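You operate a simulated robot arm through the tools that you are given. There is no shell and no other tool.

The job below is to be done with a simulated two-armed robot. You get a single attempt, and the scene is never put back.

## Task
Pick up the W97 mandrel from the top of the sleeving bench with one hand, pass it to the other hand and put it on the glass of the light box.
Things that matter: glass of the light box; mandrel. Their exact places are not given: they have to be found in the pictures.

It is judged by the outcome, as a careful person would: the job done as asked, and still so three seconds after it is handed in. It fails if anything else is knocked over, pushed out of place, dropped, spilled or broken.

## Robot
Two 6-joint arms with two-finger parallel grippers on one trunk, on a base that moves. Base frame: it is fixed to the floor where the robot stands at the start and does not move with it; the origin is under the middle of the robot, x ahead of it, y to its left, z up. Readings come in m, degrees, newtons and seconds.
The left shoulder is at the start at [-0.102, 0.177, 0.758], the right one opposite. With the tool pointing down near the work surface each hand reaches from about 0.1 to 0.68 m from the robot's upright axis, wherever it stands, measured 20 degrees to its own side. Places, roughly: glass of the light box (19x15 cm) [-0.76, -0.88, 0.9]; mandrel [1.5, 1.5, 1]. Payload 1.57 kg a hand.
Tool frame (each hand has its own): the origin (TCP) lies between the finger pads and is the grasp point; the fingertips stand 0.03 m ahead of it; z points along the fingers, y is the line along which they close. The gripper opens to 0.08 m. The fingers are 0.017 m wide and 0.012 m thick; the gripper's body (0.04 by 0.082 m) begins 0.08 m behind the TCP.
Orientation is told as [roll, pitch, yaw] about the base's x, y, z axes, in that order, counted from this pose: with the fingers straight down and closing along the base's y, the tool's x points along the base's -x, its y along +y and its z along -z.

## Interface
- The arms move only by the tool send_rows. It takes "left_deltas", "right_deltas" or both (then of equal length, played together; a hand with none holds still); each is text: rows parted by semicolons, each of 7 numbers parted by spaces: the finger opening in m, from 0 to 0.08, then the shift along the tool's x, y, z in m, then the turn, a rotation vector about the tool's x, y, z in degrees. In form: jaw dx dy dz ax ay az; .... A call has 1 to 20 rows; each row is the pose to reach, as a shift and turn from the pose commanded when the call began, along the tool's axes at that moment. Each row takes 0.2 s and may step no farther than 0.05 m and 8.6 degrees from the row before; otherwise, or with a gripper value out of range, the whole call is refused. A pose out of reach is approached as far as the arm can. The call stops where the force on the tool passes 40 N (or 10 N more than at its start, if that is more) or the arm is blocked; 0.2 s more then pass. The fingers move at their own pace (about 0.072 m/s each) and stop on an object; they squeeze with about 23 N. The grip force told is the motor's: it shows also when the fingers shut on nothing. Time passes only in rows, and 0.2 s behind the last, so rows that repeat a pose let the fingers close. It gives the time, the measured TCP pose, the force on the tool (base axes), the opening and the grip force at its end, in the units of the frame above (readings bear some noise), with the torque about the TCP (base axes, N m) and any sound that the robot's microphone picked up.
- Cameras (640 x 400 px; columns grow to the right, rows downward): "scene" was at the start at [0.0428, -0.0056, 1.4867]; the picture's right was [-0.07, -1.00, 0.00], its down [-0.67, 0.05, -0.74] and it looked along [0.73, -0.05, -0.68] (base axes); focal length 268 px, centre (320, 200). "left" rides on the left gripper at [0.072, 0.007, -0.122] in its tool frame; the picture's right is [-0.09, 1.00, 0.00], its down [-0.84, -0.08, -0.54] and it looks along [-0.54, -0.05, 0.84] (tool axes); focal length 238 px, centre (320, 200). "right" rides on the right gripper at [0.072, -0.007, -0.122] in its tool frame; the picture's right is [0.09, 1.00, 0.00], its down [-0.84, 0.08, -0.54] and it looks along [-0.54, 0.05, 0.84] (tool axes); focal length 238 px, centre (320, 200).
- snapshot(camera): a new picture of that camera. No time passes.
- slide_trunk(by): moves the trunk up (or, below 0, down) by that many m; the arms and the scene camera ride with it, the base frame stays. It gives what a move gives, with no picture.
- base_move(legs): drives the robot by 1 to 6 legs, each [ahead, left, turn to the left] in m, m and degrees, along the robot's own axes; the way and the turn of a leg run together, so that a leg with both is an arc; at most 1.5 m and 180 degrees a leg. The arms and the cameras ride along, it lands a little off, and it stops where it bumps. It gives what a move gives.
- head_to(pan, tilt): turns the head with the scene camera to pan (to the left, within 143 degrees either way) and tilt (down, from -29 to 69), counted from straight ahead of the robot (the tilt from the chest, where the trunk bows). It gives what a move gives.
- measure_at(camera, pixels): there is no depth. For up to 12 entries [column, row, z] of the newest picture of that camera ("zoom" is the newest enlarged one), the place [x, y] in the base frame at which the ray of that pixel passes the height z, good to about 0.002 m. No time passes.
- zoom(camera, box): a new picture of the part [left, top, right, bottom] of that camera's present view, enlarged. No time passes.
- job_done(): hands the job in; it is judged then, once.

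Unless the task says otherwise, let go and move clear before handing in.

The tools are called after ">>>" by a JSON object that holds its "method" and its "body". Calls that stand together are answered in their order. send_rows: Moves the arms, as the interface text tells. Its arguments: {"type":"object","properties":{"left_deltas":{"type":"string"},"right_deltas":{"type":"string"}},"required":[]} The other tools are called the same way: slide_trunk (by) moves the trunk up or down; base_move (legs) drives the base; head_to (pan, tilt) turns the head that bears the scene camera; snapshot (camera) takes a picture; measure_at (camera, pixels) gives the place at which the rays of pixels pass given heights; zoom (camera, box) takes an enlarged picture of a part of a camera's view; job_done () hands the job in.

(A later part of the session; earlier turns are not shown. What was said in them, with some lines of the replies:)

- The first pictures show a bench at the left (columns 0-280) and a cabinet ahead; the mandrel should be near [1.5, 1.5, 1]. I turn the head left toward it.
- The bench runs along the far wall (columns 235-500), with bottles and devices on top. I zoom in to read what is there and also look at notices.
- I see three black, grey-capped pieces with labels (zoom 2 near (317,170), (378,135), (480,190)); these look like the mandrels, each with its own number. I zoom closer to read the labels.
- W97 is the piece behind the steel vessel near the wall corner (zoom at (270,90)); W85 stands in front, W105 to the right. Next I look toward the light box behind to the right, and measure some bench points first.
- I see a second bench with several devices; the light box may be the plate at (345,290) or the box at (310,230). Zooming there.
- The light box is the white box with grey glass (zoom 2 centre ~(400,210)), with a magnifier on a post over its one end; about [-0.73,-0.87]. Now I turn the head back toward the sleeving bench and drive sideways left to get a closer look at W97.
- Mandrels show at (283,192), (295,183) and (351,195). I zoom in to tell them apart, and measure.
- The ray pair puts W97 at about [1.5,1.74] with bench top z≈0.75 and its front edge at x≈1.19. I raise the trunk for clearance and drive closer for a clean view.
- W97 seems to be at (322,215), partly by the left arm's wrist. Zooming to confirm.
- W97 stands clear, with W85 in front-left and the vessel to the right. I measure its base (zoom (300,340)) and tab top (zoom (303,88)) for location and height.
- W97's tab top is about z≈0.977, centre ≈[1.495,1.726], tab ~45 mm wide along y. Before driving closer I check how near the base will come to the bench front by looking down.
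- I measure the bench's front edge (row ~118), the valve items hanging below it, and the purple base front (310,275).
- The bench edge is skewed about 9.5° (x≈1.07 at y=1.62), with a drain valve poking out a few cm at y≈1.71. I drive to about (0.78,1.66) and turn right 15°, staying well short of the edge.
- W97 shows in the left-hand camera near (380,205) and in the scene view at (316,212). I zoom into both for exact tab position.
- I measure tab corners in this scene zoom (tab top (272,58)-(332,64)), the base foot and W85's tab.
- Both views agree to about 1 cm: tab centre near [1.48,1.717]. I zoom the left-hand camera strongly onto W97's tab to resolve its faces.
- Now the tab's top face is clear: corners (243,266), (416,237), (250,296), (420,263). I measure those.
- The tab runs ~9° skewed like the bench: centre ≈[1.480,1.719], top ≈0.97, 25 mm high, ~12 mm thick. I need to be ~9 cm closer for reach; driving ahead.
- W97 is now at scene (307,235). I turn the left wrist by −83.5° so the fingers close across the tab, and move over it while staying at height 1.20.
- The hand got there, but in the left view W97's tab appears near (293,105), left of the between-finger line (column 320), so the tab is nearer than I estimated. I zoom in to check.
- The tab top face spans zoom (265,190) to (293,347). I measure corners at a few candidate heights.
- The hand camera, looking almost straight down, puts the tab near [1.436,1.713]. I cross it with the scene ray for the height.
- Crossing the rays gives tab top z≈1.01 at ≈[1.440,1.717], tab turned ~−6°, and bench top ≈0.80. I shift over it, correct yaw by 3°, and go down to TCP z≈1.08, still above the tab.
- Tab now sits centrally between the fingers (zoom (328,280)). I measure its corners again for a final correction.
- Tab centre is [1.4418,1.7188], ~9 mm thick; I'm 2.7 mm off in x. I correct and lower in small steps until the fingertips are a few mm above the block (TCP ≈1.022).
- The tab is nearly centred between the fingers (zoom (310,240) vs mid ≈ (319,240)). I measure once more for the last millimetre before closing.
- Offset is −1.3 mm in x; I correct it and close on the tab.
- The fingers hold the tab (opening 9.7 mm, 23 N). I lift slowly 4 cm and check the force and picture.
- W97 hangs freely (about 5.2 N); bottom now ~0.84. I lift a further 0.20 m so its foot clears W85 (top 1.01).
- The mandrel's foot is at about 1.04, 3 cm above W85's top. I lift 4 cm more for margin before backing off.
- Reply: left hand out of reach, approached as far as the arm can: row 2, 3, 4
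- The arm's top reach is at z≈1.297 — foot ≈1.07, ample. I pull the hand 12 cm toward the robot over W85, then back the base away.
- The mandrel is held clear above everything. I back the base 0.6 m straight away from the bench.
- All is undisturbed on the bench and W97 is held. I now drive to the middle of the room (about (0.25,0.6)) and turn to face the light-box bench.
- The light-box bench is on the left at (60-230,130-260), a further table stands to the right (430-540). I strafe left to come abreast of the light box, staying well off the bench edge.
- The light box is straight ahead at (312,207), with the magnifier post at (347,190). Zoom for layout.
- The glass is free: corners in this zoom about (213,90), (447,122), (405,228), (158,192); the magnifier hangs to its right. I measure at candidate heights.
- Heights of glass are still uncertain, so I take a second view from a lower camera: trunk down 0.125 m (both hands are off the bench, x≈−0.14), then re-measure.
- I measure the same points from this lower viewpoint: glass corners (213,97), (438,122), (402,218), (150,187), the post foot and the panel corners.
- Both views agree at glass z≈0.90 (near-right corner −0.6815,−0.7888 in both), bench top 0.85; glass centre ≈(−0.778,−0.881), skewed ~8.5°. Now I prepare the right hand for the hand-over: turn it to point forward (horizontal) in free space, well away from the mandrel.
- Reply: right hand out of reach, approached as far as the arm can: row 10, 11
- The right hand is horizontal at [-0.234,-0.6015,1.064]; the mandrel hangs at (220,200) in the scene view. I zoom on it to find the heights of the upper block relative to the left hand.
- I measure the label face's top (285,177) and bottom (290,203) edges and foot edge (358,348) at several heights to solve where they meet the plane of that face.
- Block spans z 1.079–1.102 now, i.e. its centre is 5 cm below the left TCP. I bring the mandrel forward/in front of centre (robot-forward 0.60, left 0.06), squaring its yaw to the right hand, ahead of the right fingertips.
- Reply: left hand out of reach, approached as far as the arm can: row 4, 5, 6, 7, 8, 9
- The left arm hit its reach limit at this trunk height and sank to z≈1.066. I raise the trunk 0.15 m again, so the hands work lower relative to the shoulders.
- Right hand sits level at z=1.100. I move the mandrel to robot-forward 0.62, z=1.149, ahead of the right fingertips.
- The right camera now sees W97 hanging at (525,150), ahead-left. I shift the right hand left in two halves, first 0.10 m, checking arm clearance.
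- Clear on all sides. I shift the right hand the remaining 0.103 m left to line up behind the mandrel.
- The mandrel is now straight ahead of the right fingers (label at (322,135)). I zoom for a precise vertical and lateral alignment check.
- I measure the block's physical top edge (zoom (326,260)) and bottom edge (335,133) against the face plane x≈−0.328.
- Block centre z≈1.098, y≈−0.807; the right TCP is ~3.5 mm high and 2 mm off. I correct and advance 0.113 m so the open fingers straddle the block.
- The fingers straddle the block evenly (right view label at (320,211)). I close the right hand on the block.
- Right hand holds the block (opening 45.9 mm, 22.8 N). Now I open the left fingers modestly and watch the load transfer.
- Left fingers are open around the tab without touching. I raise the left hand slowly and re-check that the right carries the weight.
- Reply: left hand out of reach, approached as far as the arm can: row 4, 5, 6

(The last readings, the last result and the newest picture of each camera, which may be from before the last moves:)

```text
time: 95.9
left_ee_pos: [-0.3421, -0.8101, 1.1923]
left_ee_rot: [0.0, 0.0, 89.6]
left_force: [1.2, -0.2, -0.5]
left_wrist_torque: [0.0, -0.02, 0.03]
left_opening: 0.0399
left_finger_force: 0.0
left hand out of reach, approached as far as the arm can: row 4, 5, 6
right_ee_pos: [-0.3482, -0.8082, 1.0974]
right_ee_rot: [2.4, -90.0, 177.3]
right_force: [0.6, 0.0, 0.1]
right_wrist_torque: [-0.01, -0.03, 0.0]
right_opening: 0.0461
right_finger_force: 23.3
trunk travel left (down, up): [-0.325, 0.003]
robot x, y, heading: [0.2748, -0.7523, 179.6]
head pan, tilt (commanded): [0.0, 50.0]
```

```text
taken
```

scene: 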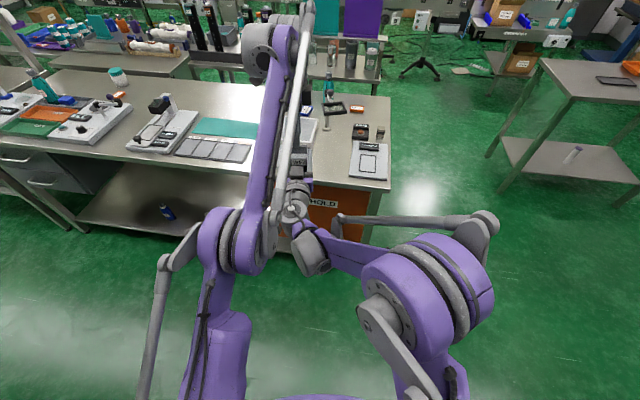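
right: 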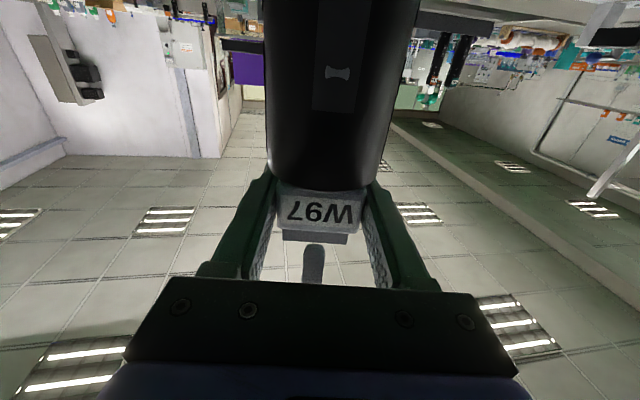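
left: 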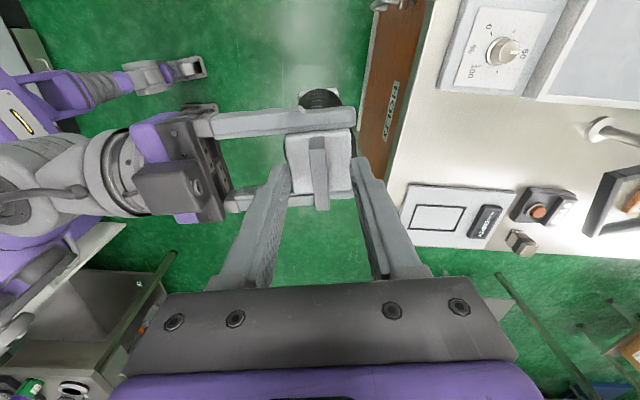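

W97 stays firmly in the right hand (right view unchanged), the left fingertips are above the tab. I take the left hand away to the left and back.

>>> {"method": "send_rows", "body": {"left_deltas": "0.04 0.03 -0.005 -0.002 0 0 0; 0.04 0.06 -0.02 -0.005 0 0 0; 0.04 0.09 -0.045 -0.01 0 0 0; 0.04 0.12 -0.075 -0.015 0 0 0; 0.04 0.14 -0.105 -0.02 0 0 0; 0.04 0.16 -0.135 -0.025 0 0 0; 0.04 0.18 -0.165 -0.03 0 0 0; 0.04 0.20 -0.195 -0.035 0 0 0; 0.04 0.20 -0.21 -0.04 0 0 0; 0.04 0.20 -0.21 -0.04 0 0 0"}}

>>> {"method": "snapshot", "body": {"camera": "scene"}}

>>> {"method": "snapshot", "body": {"camera": "left"}}

```text
time: 98.1
left_ee_pos: [-0.1328, -1.0111, 1.2344]
left_ee_rot: [0.0, 0.1, 89.6]
left_force: [-0.4, 0.1, 0.2]
left_wrist_torque: [0.01, 0.01, 0.04]
left_opening: 0.0399
left_finger_force: 0.0
right_ee_pos: [-0.3488, -0.8075, 1.0979]
right_ee_rot: [-7.2, -90.0, -173.2]
right_force: [0.8, 0.3, -0.1]
right_wrist_torque: [0.03, -0.02, -0.02]
right_opening: 0.0463
right_finger_force: 23.2
trunk travel left (down, up): [-0.325, 0.003]
robot x, y, heading: [0.2737, -0.7559, 179.8]
head pan, tilt (commanded): [0.0, 50.0]
```

```text
taken
```

scene: 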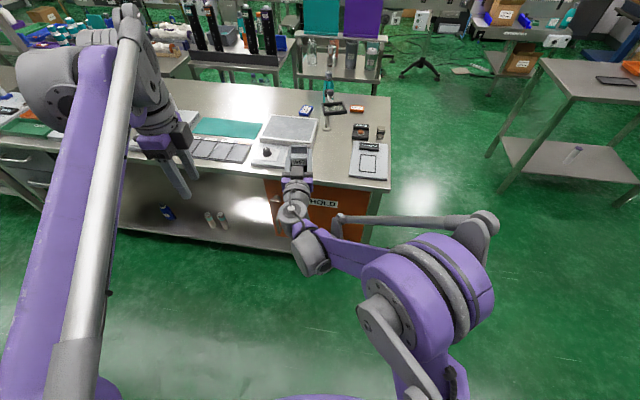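

```text
taken
```

left: 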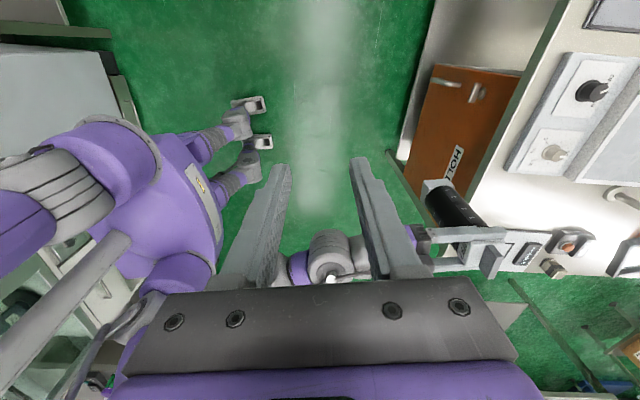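

The hand-over is complete. I raise the right hand by 4.5 cm (foot ≈0.97) for crossing the bench, and pull the left hand back a bit more.

>>> {"method": "send_rows", "body": {"right_deltas": "0.0 -0.01 0 0 0 0 0; 0.0 -0.02 0 0 0 0 0; 0.0 -0.03 0 0 0 0 0; 0.0 -0.04 0 0 0 0 0; 0.0 -0.045 0 0 0 0 0; 0.0 -0.045 0 0 0 0 0", "left_deltas": "0.04 0 -0.02 0 0 0 0; 0.04 0 -0.04 0 0 0 0; 0.04 0 -0.06 0 0 0 0; 0.04 0 -0.08 0 0 0 0; 0.04 0 -0.10 0 0 0 0; 0.04 0 -0.10 0 0 0 0"}}

>>> {"method": "base_move", "body": {"legs": [[0, 0, -9.8]]}}

>>> {"method": "snapshot", "body": {"camera": "scene"}}

```text
time: 99.5
left_ee_pos: [-0.0315, -1.012, 1.2333]
left_ee_rot: [0.0, 0.0, 89.6]
left_force: [0.7, 1.0, -0.5]
left_wrist_torque: [0.0, 0.0, 0.01]
left_opening: 0.0402
left_finger_force: 0.0
right_ee_pos: [-0.3489, -0.8074, 1.1434]
right_ee_rot: [-3.6, -90.0, -176.7]
right_force: [-1.3, 0.1, -5.5]
right_wrist_torque: [-0.02, -0.01, -0.01]
right_opening: 0.0459
right_finger_force: 23.2
trunk travel left (down, up): [-0.325, 0.003]
robot x, y, heading: [0.2704, -0.7495, 179.5]
head pan, tilt (commanded): [0.0, 50.0]
```

```text
time: 100.5
left_ee_pos: [-0.0699, -0.9567, 1.2338]
left_ee_rot: [-0.1, 0.0, 80.1]
left_force: [-0.1, -0.2, -0.1]
left_wrist_torque: [0.01, -0.01, 0.04]
left_opening: 0.0399
left_finger_force: 0.1
right_ee_pos: [-0.3484, -0.7023, 1.1441]
right_ee_rot: [7.3, -90.0, 162.7]
right_force: [-0.5, -0.1, -5.7]
right_wrist_torque: [-0.01, -0.02, 0.0]
right_opening: 0.0458
right_finger_force: 22.4
trunk travel left (down, up): [-0.325, 0.003]
robot x, y, heading: [0.2724, -0.7559, 170.0]
head pan, tilt (commanded): [0.0, 50.0]
```

```text
taken
```

scene: 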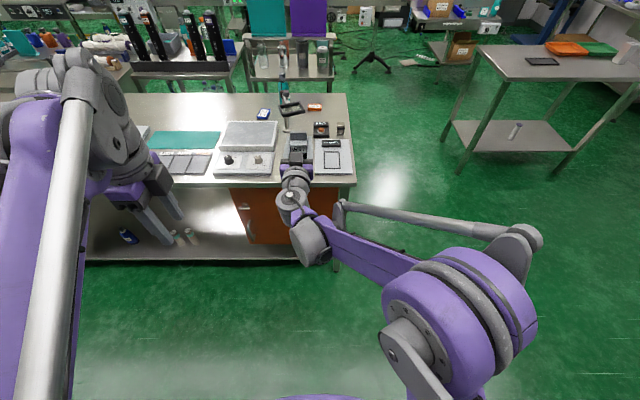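

The right force now shows the 5.5 N load, W97 in the right hand. I strafe left to line up with the glass, staying short of the bench, and look again.

>>> {"method": "base_move", "body": {"legs": [[0, 0.275, 0]]}}

>>> {"method": "head_to", "body": {"pan": -5, "tilt": 42}}

>>> {"method": "snapshot", "body": {"camera": "scene"}}

>>> {"method": "zoom", "body": {"camera": "scene", "box": [240, 100, 420, 220]}}

```text
time: 103.6
left_ee_pos: [-0.1191, -1.2296, 1.2342]
left_ee_rot: [-0.1, 0.0, 80.1]
left_force: [-0.3, 1.2, -0.3]
left_wrist_torque: [0.01, 0.06, 0.02]
left_opening: 0.0398
left_finger_force: 0.1
right_ee_pos: [-0.3981, -0.975, 1.144]
right_ee_rot: [20.2, -90.0, 149.7]
right_force: [-0.3, 0.1, -5.1]
right_wrist_torque: [0.03, -0.01, -0.01]
right_opening: 0.046
right_finger_force: 22.9
trunk travel left (down, up): [-0.325, 0.003]
robot x, y, heading: [0.2222, -1.0255, 169.7]
head pan, tilt (commanded): [0.0, 50.0]
```

```text
time: 104.3
left_ee_pos: [-0.1179, -1.2318, 1.2323]
left_ee_rot: [-0.1, 0.0, 80.0]
left_force: [-0.4, 0.5, -0.3]
left_wrist_torque: [-0.04, -0.02, 0.0]
left_opening: 0.0401
left_finger_force: 0.0
right_ee_pos: [-0.397, -0.9743, 1.1444]
right_ee_rot: [17.9, -90.0, 152.1]
right_force: [0.6, -0.1, -5.4]
right_wrist_torque: [0.0, -0.03, 0.02]
right_opening: 0.046
right_finger_force: 22.9
trunk travel left (down, up): [-0.325, 0.003]
robot x, y, heading: [0.2208, -1.0249, 170.0]
head pan, tilt (commanded): [-5.0, 42.0]
```

```text
taken
```

scene: 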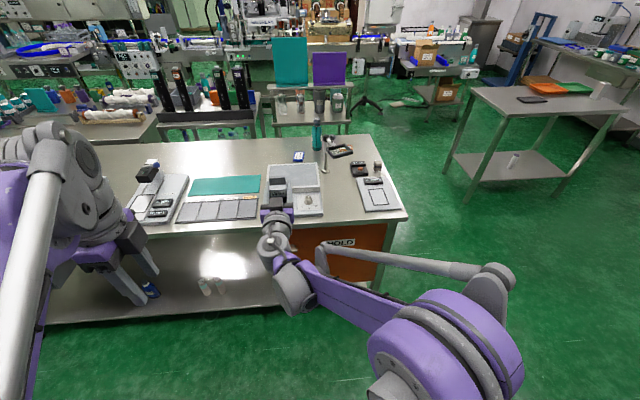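

```text
3.33 times, centred on (330, 160) of scene
```

zoom: 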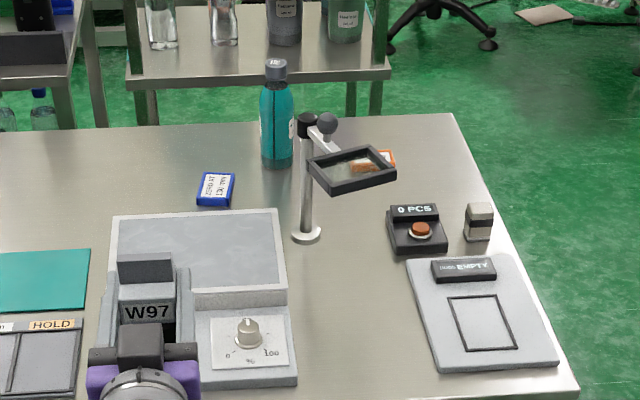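

I measure the magnifier frame, glass corners and its visible edges from this new viewpoint.

>>> {"method": "measure_at", "body": {"camera": "zoom", "pixels": [[338, 191, 1.1], [338, 191, 1.05], [396, 179, 1.1], [308, 163, 1.1], [370, 148, 1.1], [367, 182, 1.1], [367, 182, 1.05], [367, 182, 1.0], [118, 216, 0.9], [278, 210, 0.9], [286, 290, 0.9], [305, 238, 0.85]]}}

```text
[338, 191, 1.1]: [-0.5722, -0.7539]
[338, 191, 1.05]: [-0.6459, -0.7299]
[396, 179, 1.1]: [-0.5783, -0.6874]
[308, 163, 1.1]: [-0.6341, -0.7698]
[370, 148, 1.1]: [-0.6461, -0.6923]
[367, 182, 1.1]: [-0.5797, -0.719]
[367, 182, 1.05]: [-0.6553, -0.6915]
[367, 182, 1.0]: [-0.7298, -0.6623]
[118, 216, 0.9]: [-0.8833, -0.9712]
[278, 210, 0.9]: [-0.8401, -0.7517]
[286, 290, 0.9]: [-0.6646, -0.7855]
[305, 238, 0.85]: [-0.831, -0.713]
```

The magnifier lens is at about x −0.64…−0.71, y −0.745…−0.66, z≈1.06, well right of my line. I drive ahead 0.22 m (foot at 0.97, above knobs) and check.

>>> {"method": "base_move", "body": {"legs": [[0.22, 0, 0]]}}

>>> {"method": "snapshot", "body": {"camera": "scene"}}

>>> {"method": "snapshot", "body": {"camera": "left"}}

>>> {"method": "snapshot", "body": {"camera": "right"}}

```text
time: 106.0
left_ee_pos: [-0.3378, -1.1935, 1.2336]
left_ee_rot: [0.0, 0.0, 80.2]
left_force: [-0.1, 0.6, -0.1]
left_wrist_torque: [-0.01, 0.01, -0.01]
left_opening: 0.04
left_finger_force: 0.0
right_ee_pos: [-0.6155, -0.9385, 1.1427]
right_ee_rot: [21.7, -90.0, 148.4]
right_force: [0.1, 0.3, -5.9]
right_wrist_torque: [-0.01, -0.03, -0.02]
right_opening: 0.0459
right_finger_force: 23.1
trunk travel left (down, up): [-0.325, 0.003]
robot x, y, heading: [0.0011, -0.9877, 170.3]
head pan, tilt (commanded): [-5.0, 42.0]
```

```text
taken
```

scene: 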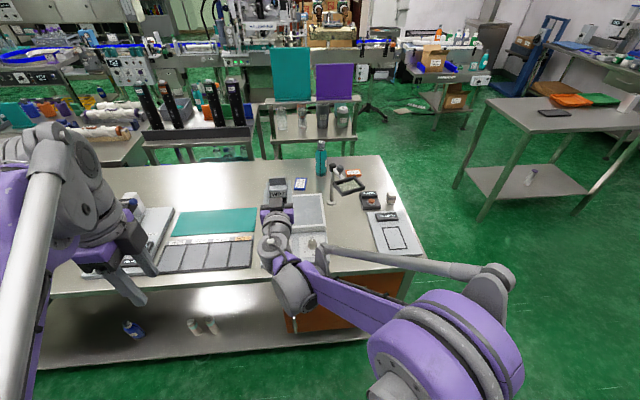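

```text
taken
```

left: 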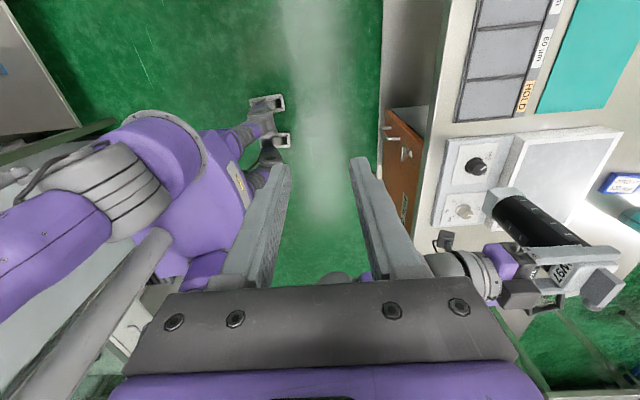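

```text
taken
```

right: 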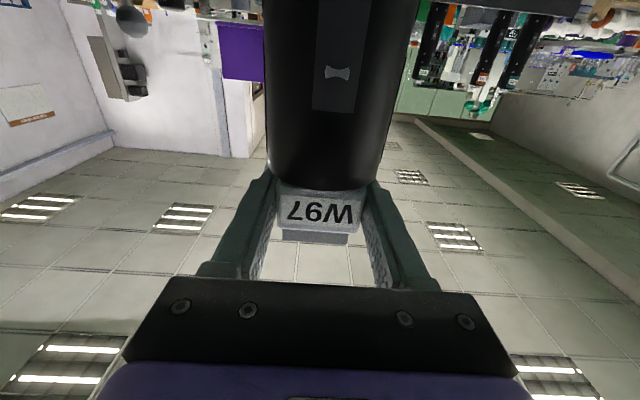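

All clear; W97 is above the front of the light box. I drive the remaining 0.165 m so it is over the glass centre (slightly left).

>>> {"method": "base_move", "body": {"legs": [[0.165, 0, 0]]}}

>>> {"method": "snapshot", "body": {"camera": "left"}}

>>> {"method": "snapshot", "body": {"camera": "scene"}}

```text
time: 107.4
left_ee_pos: [-0.4937, -1.1642, 1.2332]
left_ee_rot: [0.1, 0.0, 80.0]
left_force: [-0.5, 0.3, 0.7]
left_wrist_torque: [0.01, -0.03, 0.0]
left_opening: 0.0402
left_finger_force: 0.1
right_ee_pos: [-0.7739, -0.9086, 1.1428]
right_ee_rot: [36.9, -90.0, 133.2]
right_force: [-0.7, -0.6, -5.5]
right_wrist_torque: [-0.03, -0.02, 0.02]
right_opening: 0.0458
right_finger_force: 23.1
trunk travel left (down, up): [-0.325, 0.003]
robot x, y, heading: [-0.1559, -0.9618, 170.2]
head pan, tilt (commanded): [-5.0, 42.0]
```

```text
taken
```

left: 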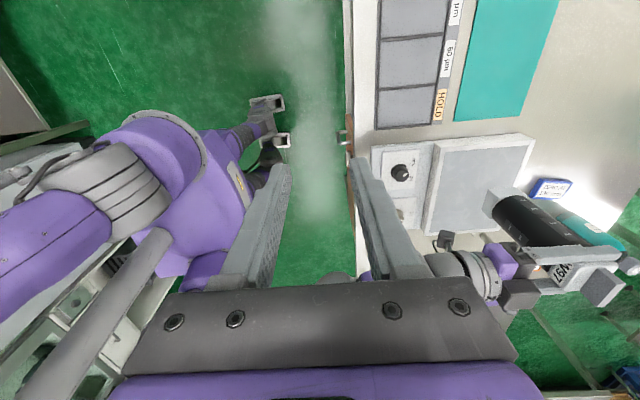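

```text
taken
```

scene: 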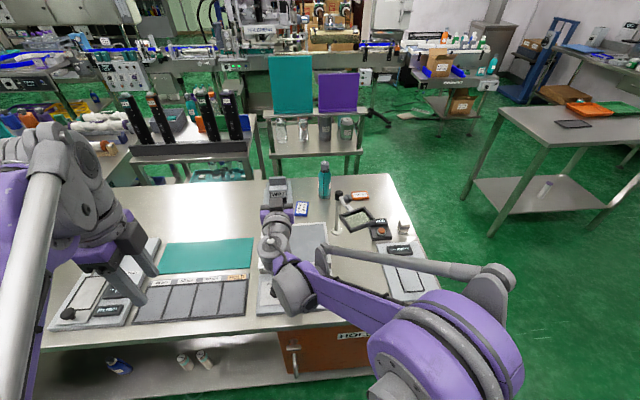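

I verify the foot's place over the glass with the left-hand camera (glass corners (438,150),(532,137),(424,230); foot around (497,200)).

>>> {"method": "zoom", "body": {"camera": "left", "box": [400, 110, 600, 270]}}

```text
2.50 times, centred on (500, 190) of left
```

zoom: 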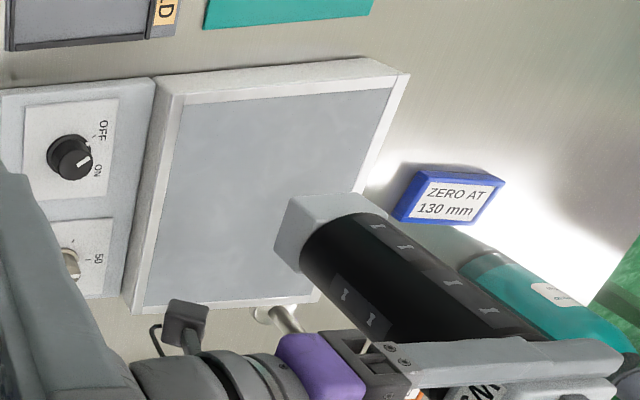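

I measure those: glass corners at z=0.90 and the foot's bottom corners at z≈0.968.

>>> {"method": "measure_at", "body": {"camera": "zoom", "pixels": [[182, 107, 0.9], [392, 88, 0.9], [143, 306, 0.9], [182, 107, 0.91], [392, 88, 0.91], [143, 306, 0.91], [290, 196, 0.968], [273, 246, 0.968], [352, 193, 0.968], [72, 150, 0.9], [125, 312, 0.9]]}}

```text
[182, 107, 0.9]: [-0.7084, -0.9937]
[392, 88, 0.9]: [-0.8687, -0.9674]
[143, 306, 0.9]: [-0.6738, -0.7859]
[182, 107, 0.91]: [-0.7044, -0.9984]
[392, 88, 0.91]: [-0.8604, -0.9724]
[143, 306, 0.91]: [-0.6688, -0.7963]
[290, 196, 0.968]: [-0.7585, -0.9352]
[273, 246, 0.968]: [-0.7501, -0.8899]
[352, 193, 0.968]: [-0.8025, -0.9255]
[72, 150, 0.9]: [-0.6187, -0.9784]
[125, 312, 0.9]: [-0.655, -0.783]
```

Foot centre ≈(−0.776,−0.908), 5 cm inside the glass's left edge; all good. I lower 5 cm to bring the foot just above the glass (~0.918).

>>> {"method": "send_rows", "body": {"right_deltas": "0.0 0.012 0 0 0 0 0; 0.0 0.025 0 0 0 0 0; 0.0 0.036 0 0 0 0 0; 0.0 0.044 0 0 0 0 0; 0.0 0.05 0 0 0 0 0; 0.0 0.05 0 0 0 0 0"}}

>>> {"method": "zoom", "body": {"camera": "left", "box": [400, 110, 600, 270]}}

>>> {"method": "zoom", "body": {"camera": "scene", "box": [230, 160, 370, 270]}}

```text
time: 108.8
left_ee_pos: [-0.4959, -1.1638, 1.2324]
left_ee_rot: [0.0, 0.0, 80.1]
left_force: [-0.4, 0.4, 0.0]
left_wrist_torque: [0.0, 0.02, 0.0]
left_opening: 0.0399
left_finger_force: 0.1
right_ee_pos: [-0.775, -0.9095, 1.0934]
right_ee_rot: [35.1, -90.0, 135.0]
right_force: [-0.2, -0.6, -5.6]
right_wrist_torque: [0.0, -0.02, 0.02]
right_opening: 0.0461
right_finger_force: 23.3
trunk travel left (down, up): [-0.325, 0.003]
robot x, y, heading: [-0.1542, -0.9604, 169.9]
head pan, tilt (commanded): [-5.0, 42.0]
```

```text
2.50 times, centred on (500, 190) of left
```

zoom: 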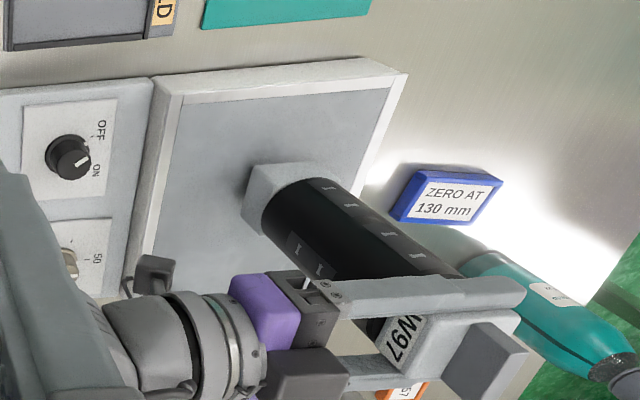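

```text
3.64 times, centred on (300, 215) of scene
```

zoom: 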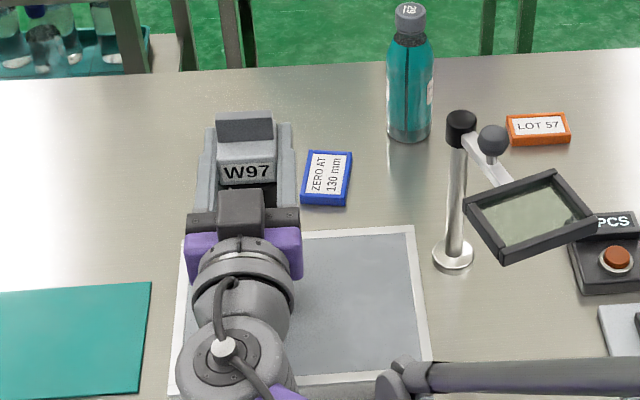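

The foot is just above the glass. I lower in 2 mm steps, reading the force for contact.

>>> {"method": "send_rows", "body": {"right_deltas": "0.0 0.002 0 0 0 0 0; 0.0 0.004 0 0 0 0 0; 0.0 0.006 0 0 0 0 0; 0.0 0.008 0 0 0 0 0; 0.0 0.008 0 0 0 0 0"}}

>>> {"method": "zoom", "body": {"camera": "left", "box": [450, 140, 550, 230]}}

```text
time: 110.0
left_ee_pos: [-0.4951, -1.164, 1.2343]
left_ee_rot: [0.1, -0.1, 80.1]
left_force: [-0.3, 0.3, 0.2]
left_wrist_torque: [0.01, 0.02, -0.01]
left_opening: 0.0401
left_finger_force: 0.1
right_ee_pos: [-0.7753, -0.9103, 1.0866]
right_ee_rot: [32.6, -90.0, 137.5]
right_force: [0.0, 0.2, -5.7]
right_wrist_torque: [-0.01, -0.03, 0.01]
right_opening: 0.046
right_finger_force: 22.4
trunk travel left (down, up): [-0.325, 0.003]
robot x, y, heading: [-0.1542, -0.9593, 170.2]
head pan, tilt (commanded): [-5.0, 42.0]
```

```text
4.44 times, centred on (500, 185) of left
```

zoom: 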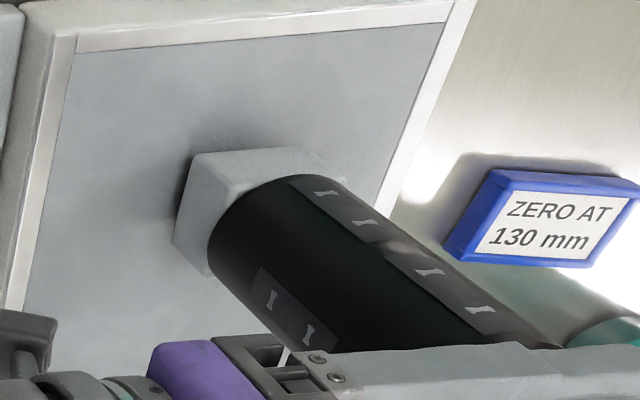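

Still hanging free (−5.7 N, foot ≈0.912). Continuing down in 2 mm steps.

>>> {"method": "send_rows", "body": {"right_deltas": "0.0 0.002 0 0 0 0 0; 0.0 0.004 0 0 0 0 0; 0.0 0.005 0 0 0 0 0; 0.0 0.005 0 0 0 0 0"}}

```text
time: 111.0
left_ee_pos: [-0.4956, -1.1641, 1.233]
left_ee_rot: [0.0, 0.0, 80.1]
left_force: [-0.1, -0.7, 0.2]
left_wrist_torque: [0.03, 0.02, 0.02]
left_opening: 0.0401
left_finger_force: 0.1
right_ee_pos: [-0.7744, -0.9093, 1.0812]
right_ee_rot: [32.5, -90.0, 137.8]
right_force: [-0.7, -0.3, -5.2]
right_wrist_torque: [0.0, 0.0, -0.02]
right_opening: 0.0461
right_finger_force: 23.2
trunk travel left (down, up): [-0.325, 0.003]
robot x, y, heading: [-0.1571, -0.9618, 170.2]
head pan, tilt (commanded): [-5.0, 42.0]
```

No contact yet (−5.2 N, foot ≈0.907). I go on with smaller steps.

>>> {"method": "send_rows", "body": {"right_deltas": "0.0 0.0015 0 0 0 0 0; 0.0 0.003 0 0 0 0 0; 0.0 0.003 0 0 0 0 0"}}

>>> {"method": "zoom", "body": {"camera": "left", "box": [450, 140, 550, 230]}}

```text
time: 111.8
left_ee_pos: [-0.495, -1.1647, 1.2343]
left_ee_rot: [0.1, 0.0, 80.1]
left_force: [0.4, -0.6, 0.9]
left_wrist_torque: [-0.01, 0.02, 0.0]
left_opening: 0.0402
left_finger_force: 0.1
right_ee_pos: [-0.7754, -0.9093, 1.0787]
right_ee_rot: [33.6, -90.0, 136.5]
right_force: [-1.0, -1.0, -5.8]
right_wrist_torque: [-0.04, -0.01, 0.0]
right_opening: 0.046
right_finger_force: 22.5
trunk travel left (down, up): [-0.325, 0.003]
robot x, y, heading: [-0.157, -0.9598, 170.0]
head pan, tilt (commanded): [-5.0, 42.0]
```

```text
4.44 times, centred on (500, 185) of left
```

zoom: 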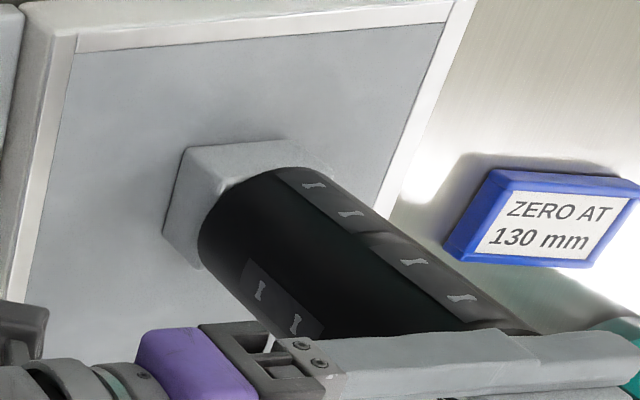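

The foot's shadow line is now very thin (zoom (180,190)), still −5.8 N. Next 1 mm steps.

>>> {"method": "send_rows", "body": {"right_deltas": "0.0 0.001 0 0 0 0 0; 0.0 0.002 0 0 0 0 0; 0.0 0.002 0 0 0 0 0"}}

```text
time: 112.6
left_ee_pos: [-0.4935, -1.1655, 1.2332]
left_ee_rot: [0.2, 0.0, 80.1]
left_force: [0.4, -1.0, 0.4]
left_wrist_torque: [0.01, -0.02, -0.03]
left_opening: 0.0401
left_finger_force: 0.0
right_ee_pos: [-0.7745, -0.9102, 1.0776]
right_ee_rot: [-158.3, -89.9, -31.5]
right_force: [-4.4, 2.0, 14.1]
right_wrist_torque: [0.03, 0.28, -0.06]
right_opening: 0.0459
right_finger_force: 22.7
trunk travel left (down, up): [-0.325, 0.003]
robot x, y, heading: [-0.1551, -0.9629, 170.0]
head pan, tilt (commanded): [-5.0, 42.0]
```

Contact: the force jumped to +14 N. I ease up by about 1 mm so that the foot just rests.

>>> {"method": "send_rows", "body": {"right_deltas": "0.0 -0.0008 0 0 0 0 0; 0.0 -0.0012 0 0 0 0 0; 0.0 -0.0012 0 0 0 0 0"}}

>>> {"method": "zoom", "body": {"camera": "left", "box": [450, 140, 550, 230]}}

```text
time: 113.4
left_ee_pos: [-0.4949, -1.1648, 1.2332]
left_ee_rot: [0.1, 0.0, 80.0]
left_force: [0.7, -1.2, 0.1]
left_wrist_torque: [0.01, -0.01, 0.0]
left_opening: 0.0398
left_finger_force: 0.0
right_ee_pos: [-0.7737, -0.9099, 1.0779]
right_ee_rot: [58.0, -89.9, 112.1]
right_force: [-0.7, 1.3, 5.3]
right_wrist_torque: [0.27, -0.08, 0.02]
right_opening: 0.0459
right_finger_force: 23.3
trunk travel left (down, up): [-0.325, 0.003]
robot x, y, heading: [-0.1536, -0.9567, 170.2]
head pan, tilt (commanded): [-5.0, 42.0]
```

```text
4.44 times, centred on (500, 185) of left
```

zoom: 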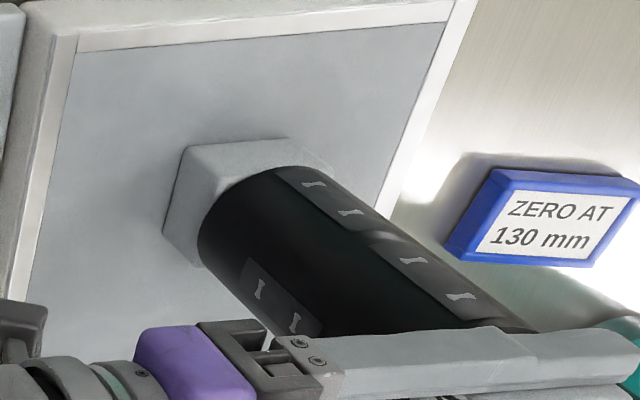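

Pressing is down to about 5 N. I ease 0.5 mm more and open the right fingers gently.

>>> {"method": "send_rows", "body": {"right_deltas": "0.0 -0.0005 0 0 0 0 0; 0.046 -0.0005 0 0 0 0 0; 0.05 -0.0005 0 0 0 0 0; 0.056 -0.0005 0 0 0 0 0; 0.066 -0.0005 0 0 0 0 0; 0.08 -0.0005 0 0 0 0 0; 0.08 -0.0005 0 0 0 0 0"}}

>>> {"method": "snapshot", "body": {"camera": "right"}}

>>> {"method": "snapshot", "body": {"camera": "left"}}

```text
time: 115.0
left_ee_pos: [-0.4958, -1.1654, 1.2331]
left_ee_rot: [0.0, 0.0, 80.0]
left_force: [-0.1, 0.6, -0.1]
left_wrist_torque: [-0.01, 0.04, -0.03]
left_opening: 0.0401
left_finger_force: 0.1
right_ee_pos: [-0.7736, -0.9095, 1.0783]
right_ee_rot: [61.6, -90.0, 108.6]
right_force: [0.1, 0.7, 0.8]
right_wrist_torque: [0.04, -0.01, 0.0]
right_opening: 0.0799
right_finger_force: 0.1
trunk travel left (down, up): [-0.325, 0.003]
robot x, y, heading: [-0.1569, -0.9616, 170.3]
head pan, tilt (commanded): [-5.0, 42.0]
```

```text
taken
```

right: 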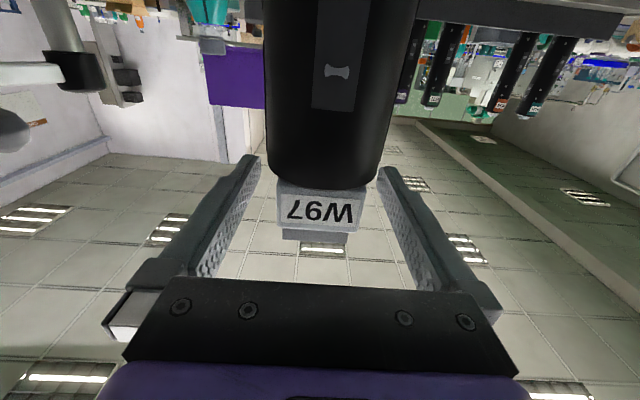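

```text
taken
```

left: 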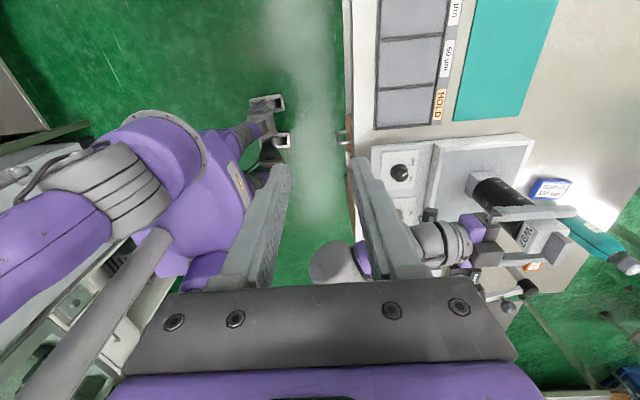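

Released; W97 stands centred between the open fingers. I withdraw the right hand straight back 8 cm with the arm.

>>> {"method": "send_rows", "body": {"right_deltas": "0.08 0 0 -0.008 0 0 0; 0.08 0 0 -0.018 0 0 0; 0.08 0 0 -0.03 0 0 0; 0.08 0 0 -0.045 0 0 0; 0.08 0 0 -0.06 0 0 0; 0.08 0 0 -0.075 0 0 0; 0.08 0 0 -0.085 0 0 0; 0.08 0 0 -0.085 0 0 0"}}

>>> {"method": "snapshot", "body": {"camera": "left"}}

>>> {"method": "snapshot", "body": {"camera": "scene"}}

```text
time: 116.8
left_ee_pos: [-0.4962, -1.1648, 1.2334]
left_ee_rot: [-0.1, -0.1, 80.0]
left_force: [0.0, 0.2, 0.7]
left_wrist_torque: [-0.01, 0.02, 0.04]
left_opening: 0.0402
left_finger_force: 0.0
right_ee_pos: [-0.6915, -0.925, 1.079]
right_ee_rot: [53.9, -90.0, 116.1]
right_force: [0.0, 0.4, -0.4]
right_wrist_torque: [0.01, 0.0, -0.03]
right_opening: 0.08
right_finger_force: 0.1
trunk travel left (down, up): [-0.325, 0.003]
robot x, y, heading: [-0.1504, -0.9618, 170.0]
head pan, tilt (commanded): [-5.0, 42.0]
```

```text
taken
```

left: 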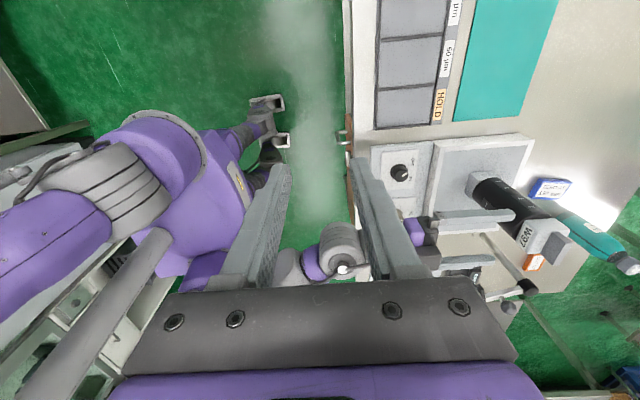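

```text
taken
```

scene: 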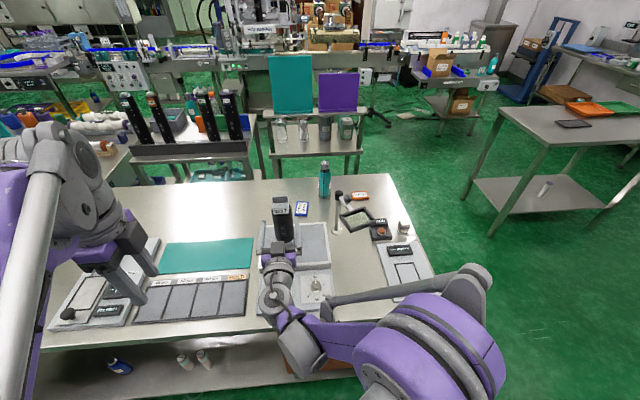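

W97 stands upright on the glass on its own (scene (281,220)). I back the base away from the bench and take a last look.

>>> {"method": "base_move", "body": {"legs": [[-0.4, 0, 0]]}}

>>> {"method": "snapshot", "body": {"camera": "scene"}}

>>> {"method": "zoom", "body": {"camera": "scene", "box": [220, 100, 420, 230]}}

```text
time: 119.3
left_ee_pos: [-0.1078, -1.2317, 1.2333]
left_ee_rot: [0.0, 0.0, 79.9]
left_force: [1.0, 0.8, -0.2]
left_wrist_torque: [0.0, 0.03, -0.01]
left_opening: 0.0398
left_finger_force: 0.1
right_ee_pos: [-0.303, -0.9923, 1.0778]
right_ee_rot: [78.0, -90.0, 92.0]
right_force: [0.0, -0.2, 0.4]
right_wrist_torque: [0.03, 0.0, 0.01]
right_opening: 0.08
right_finger_force: 0.1
trunk travel left (down, up): [-0.325, 0.003]
robot x, y, heading: [0.2314, -1.0281, 170.1]
head pan, tilt (commanded): [-5.0, 42.0]
```

```text
taken
```

scene: 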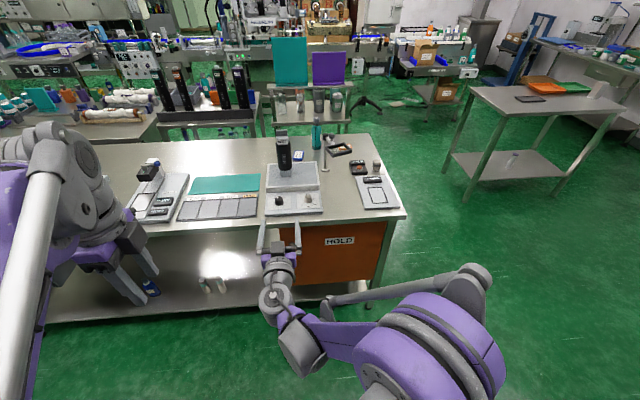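

```text
3.08 times, centred on (320, 165) of scene
```

zoom: 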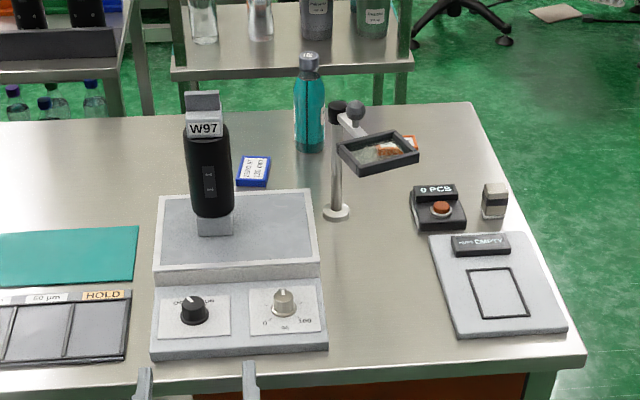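

The last picture shows W97 upright on the light-box glass (zoom (210,200)), with the magnifier, cards, bottle and panels where they were, and both hands clear. I hand the job in.

>>> {"method": "job_done", "body": {}}

```text
The job is handed in.
```

The W97 mandrel is now standing upright on the glass of the light box, and I handed the job in. I haven't received a verdict.

- **Pick-up:** the left hand took W97 by its top tab from behind the steel vessel on the sleeving bench and lifted it clear of the other items.
- **Hand-over:** in front of the light-box bench, the right hand gripped the upper block and the left hand then let go and moved away.
- **Placing:** the right hand set the mandrel down about 3 cm left of the glass centre, roughly 5 cm inside the left edge. When it touched down, it briefly pressed on the glass with about 20 N before I eased off and opened the fingers.

The final picture shows the mandrel standing on its own. The magnifier, bottle, cards and panels on that bench are where they were. The sleeving bench also looked undisturbed when I backed away from it. Both hands and the robot are clear of the bench.
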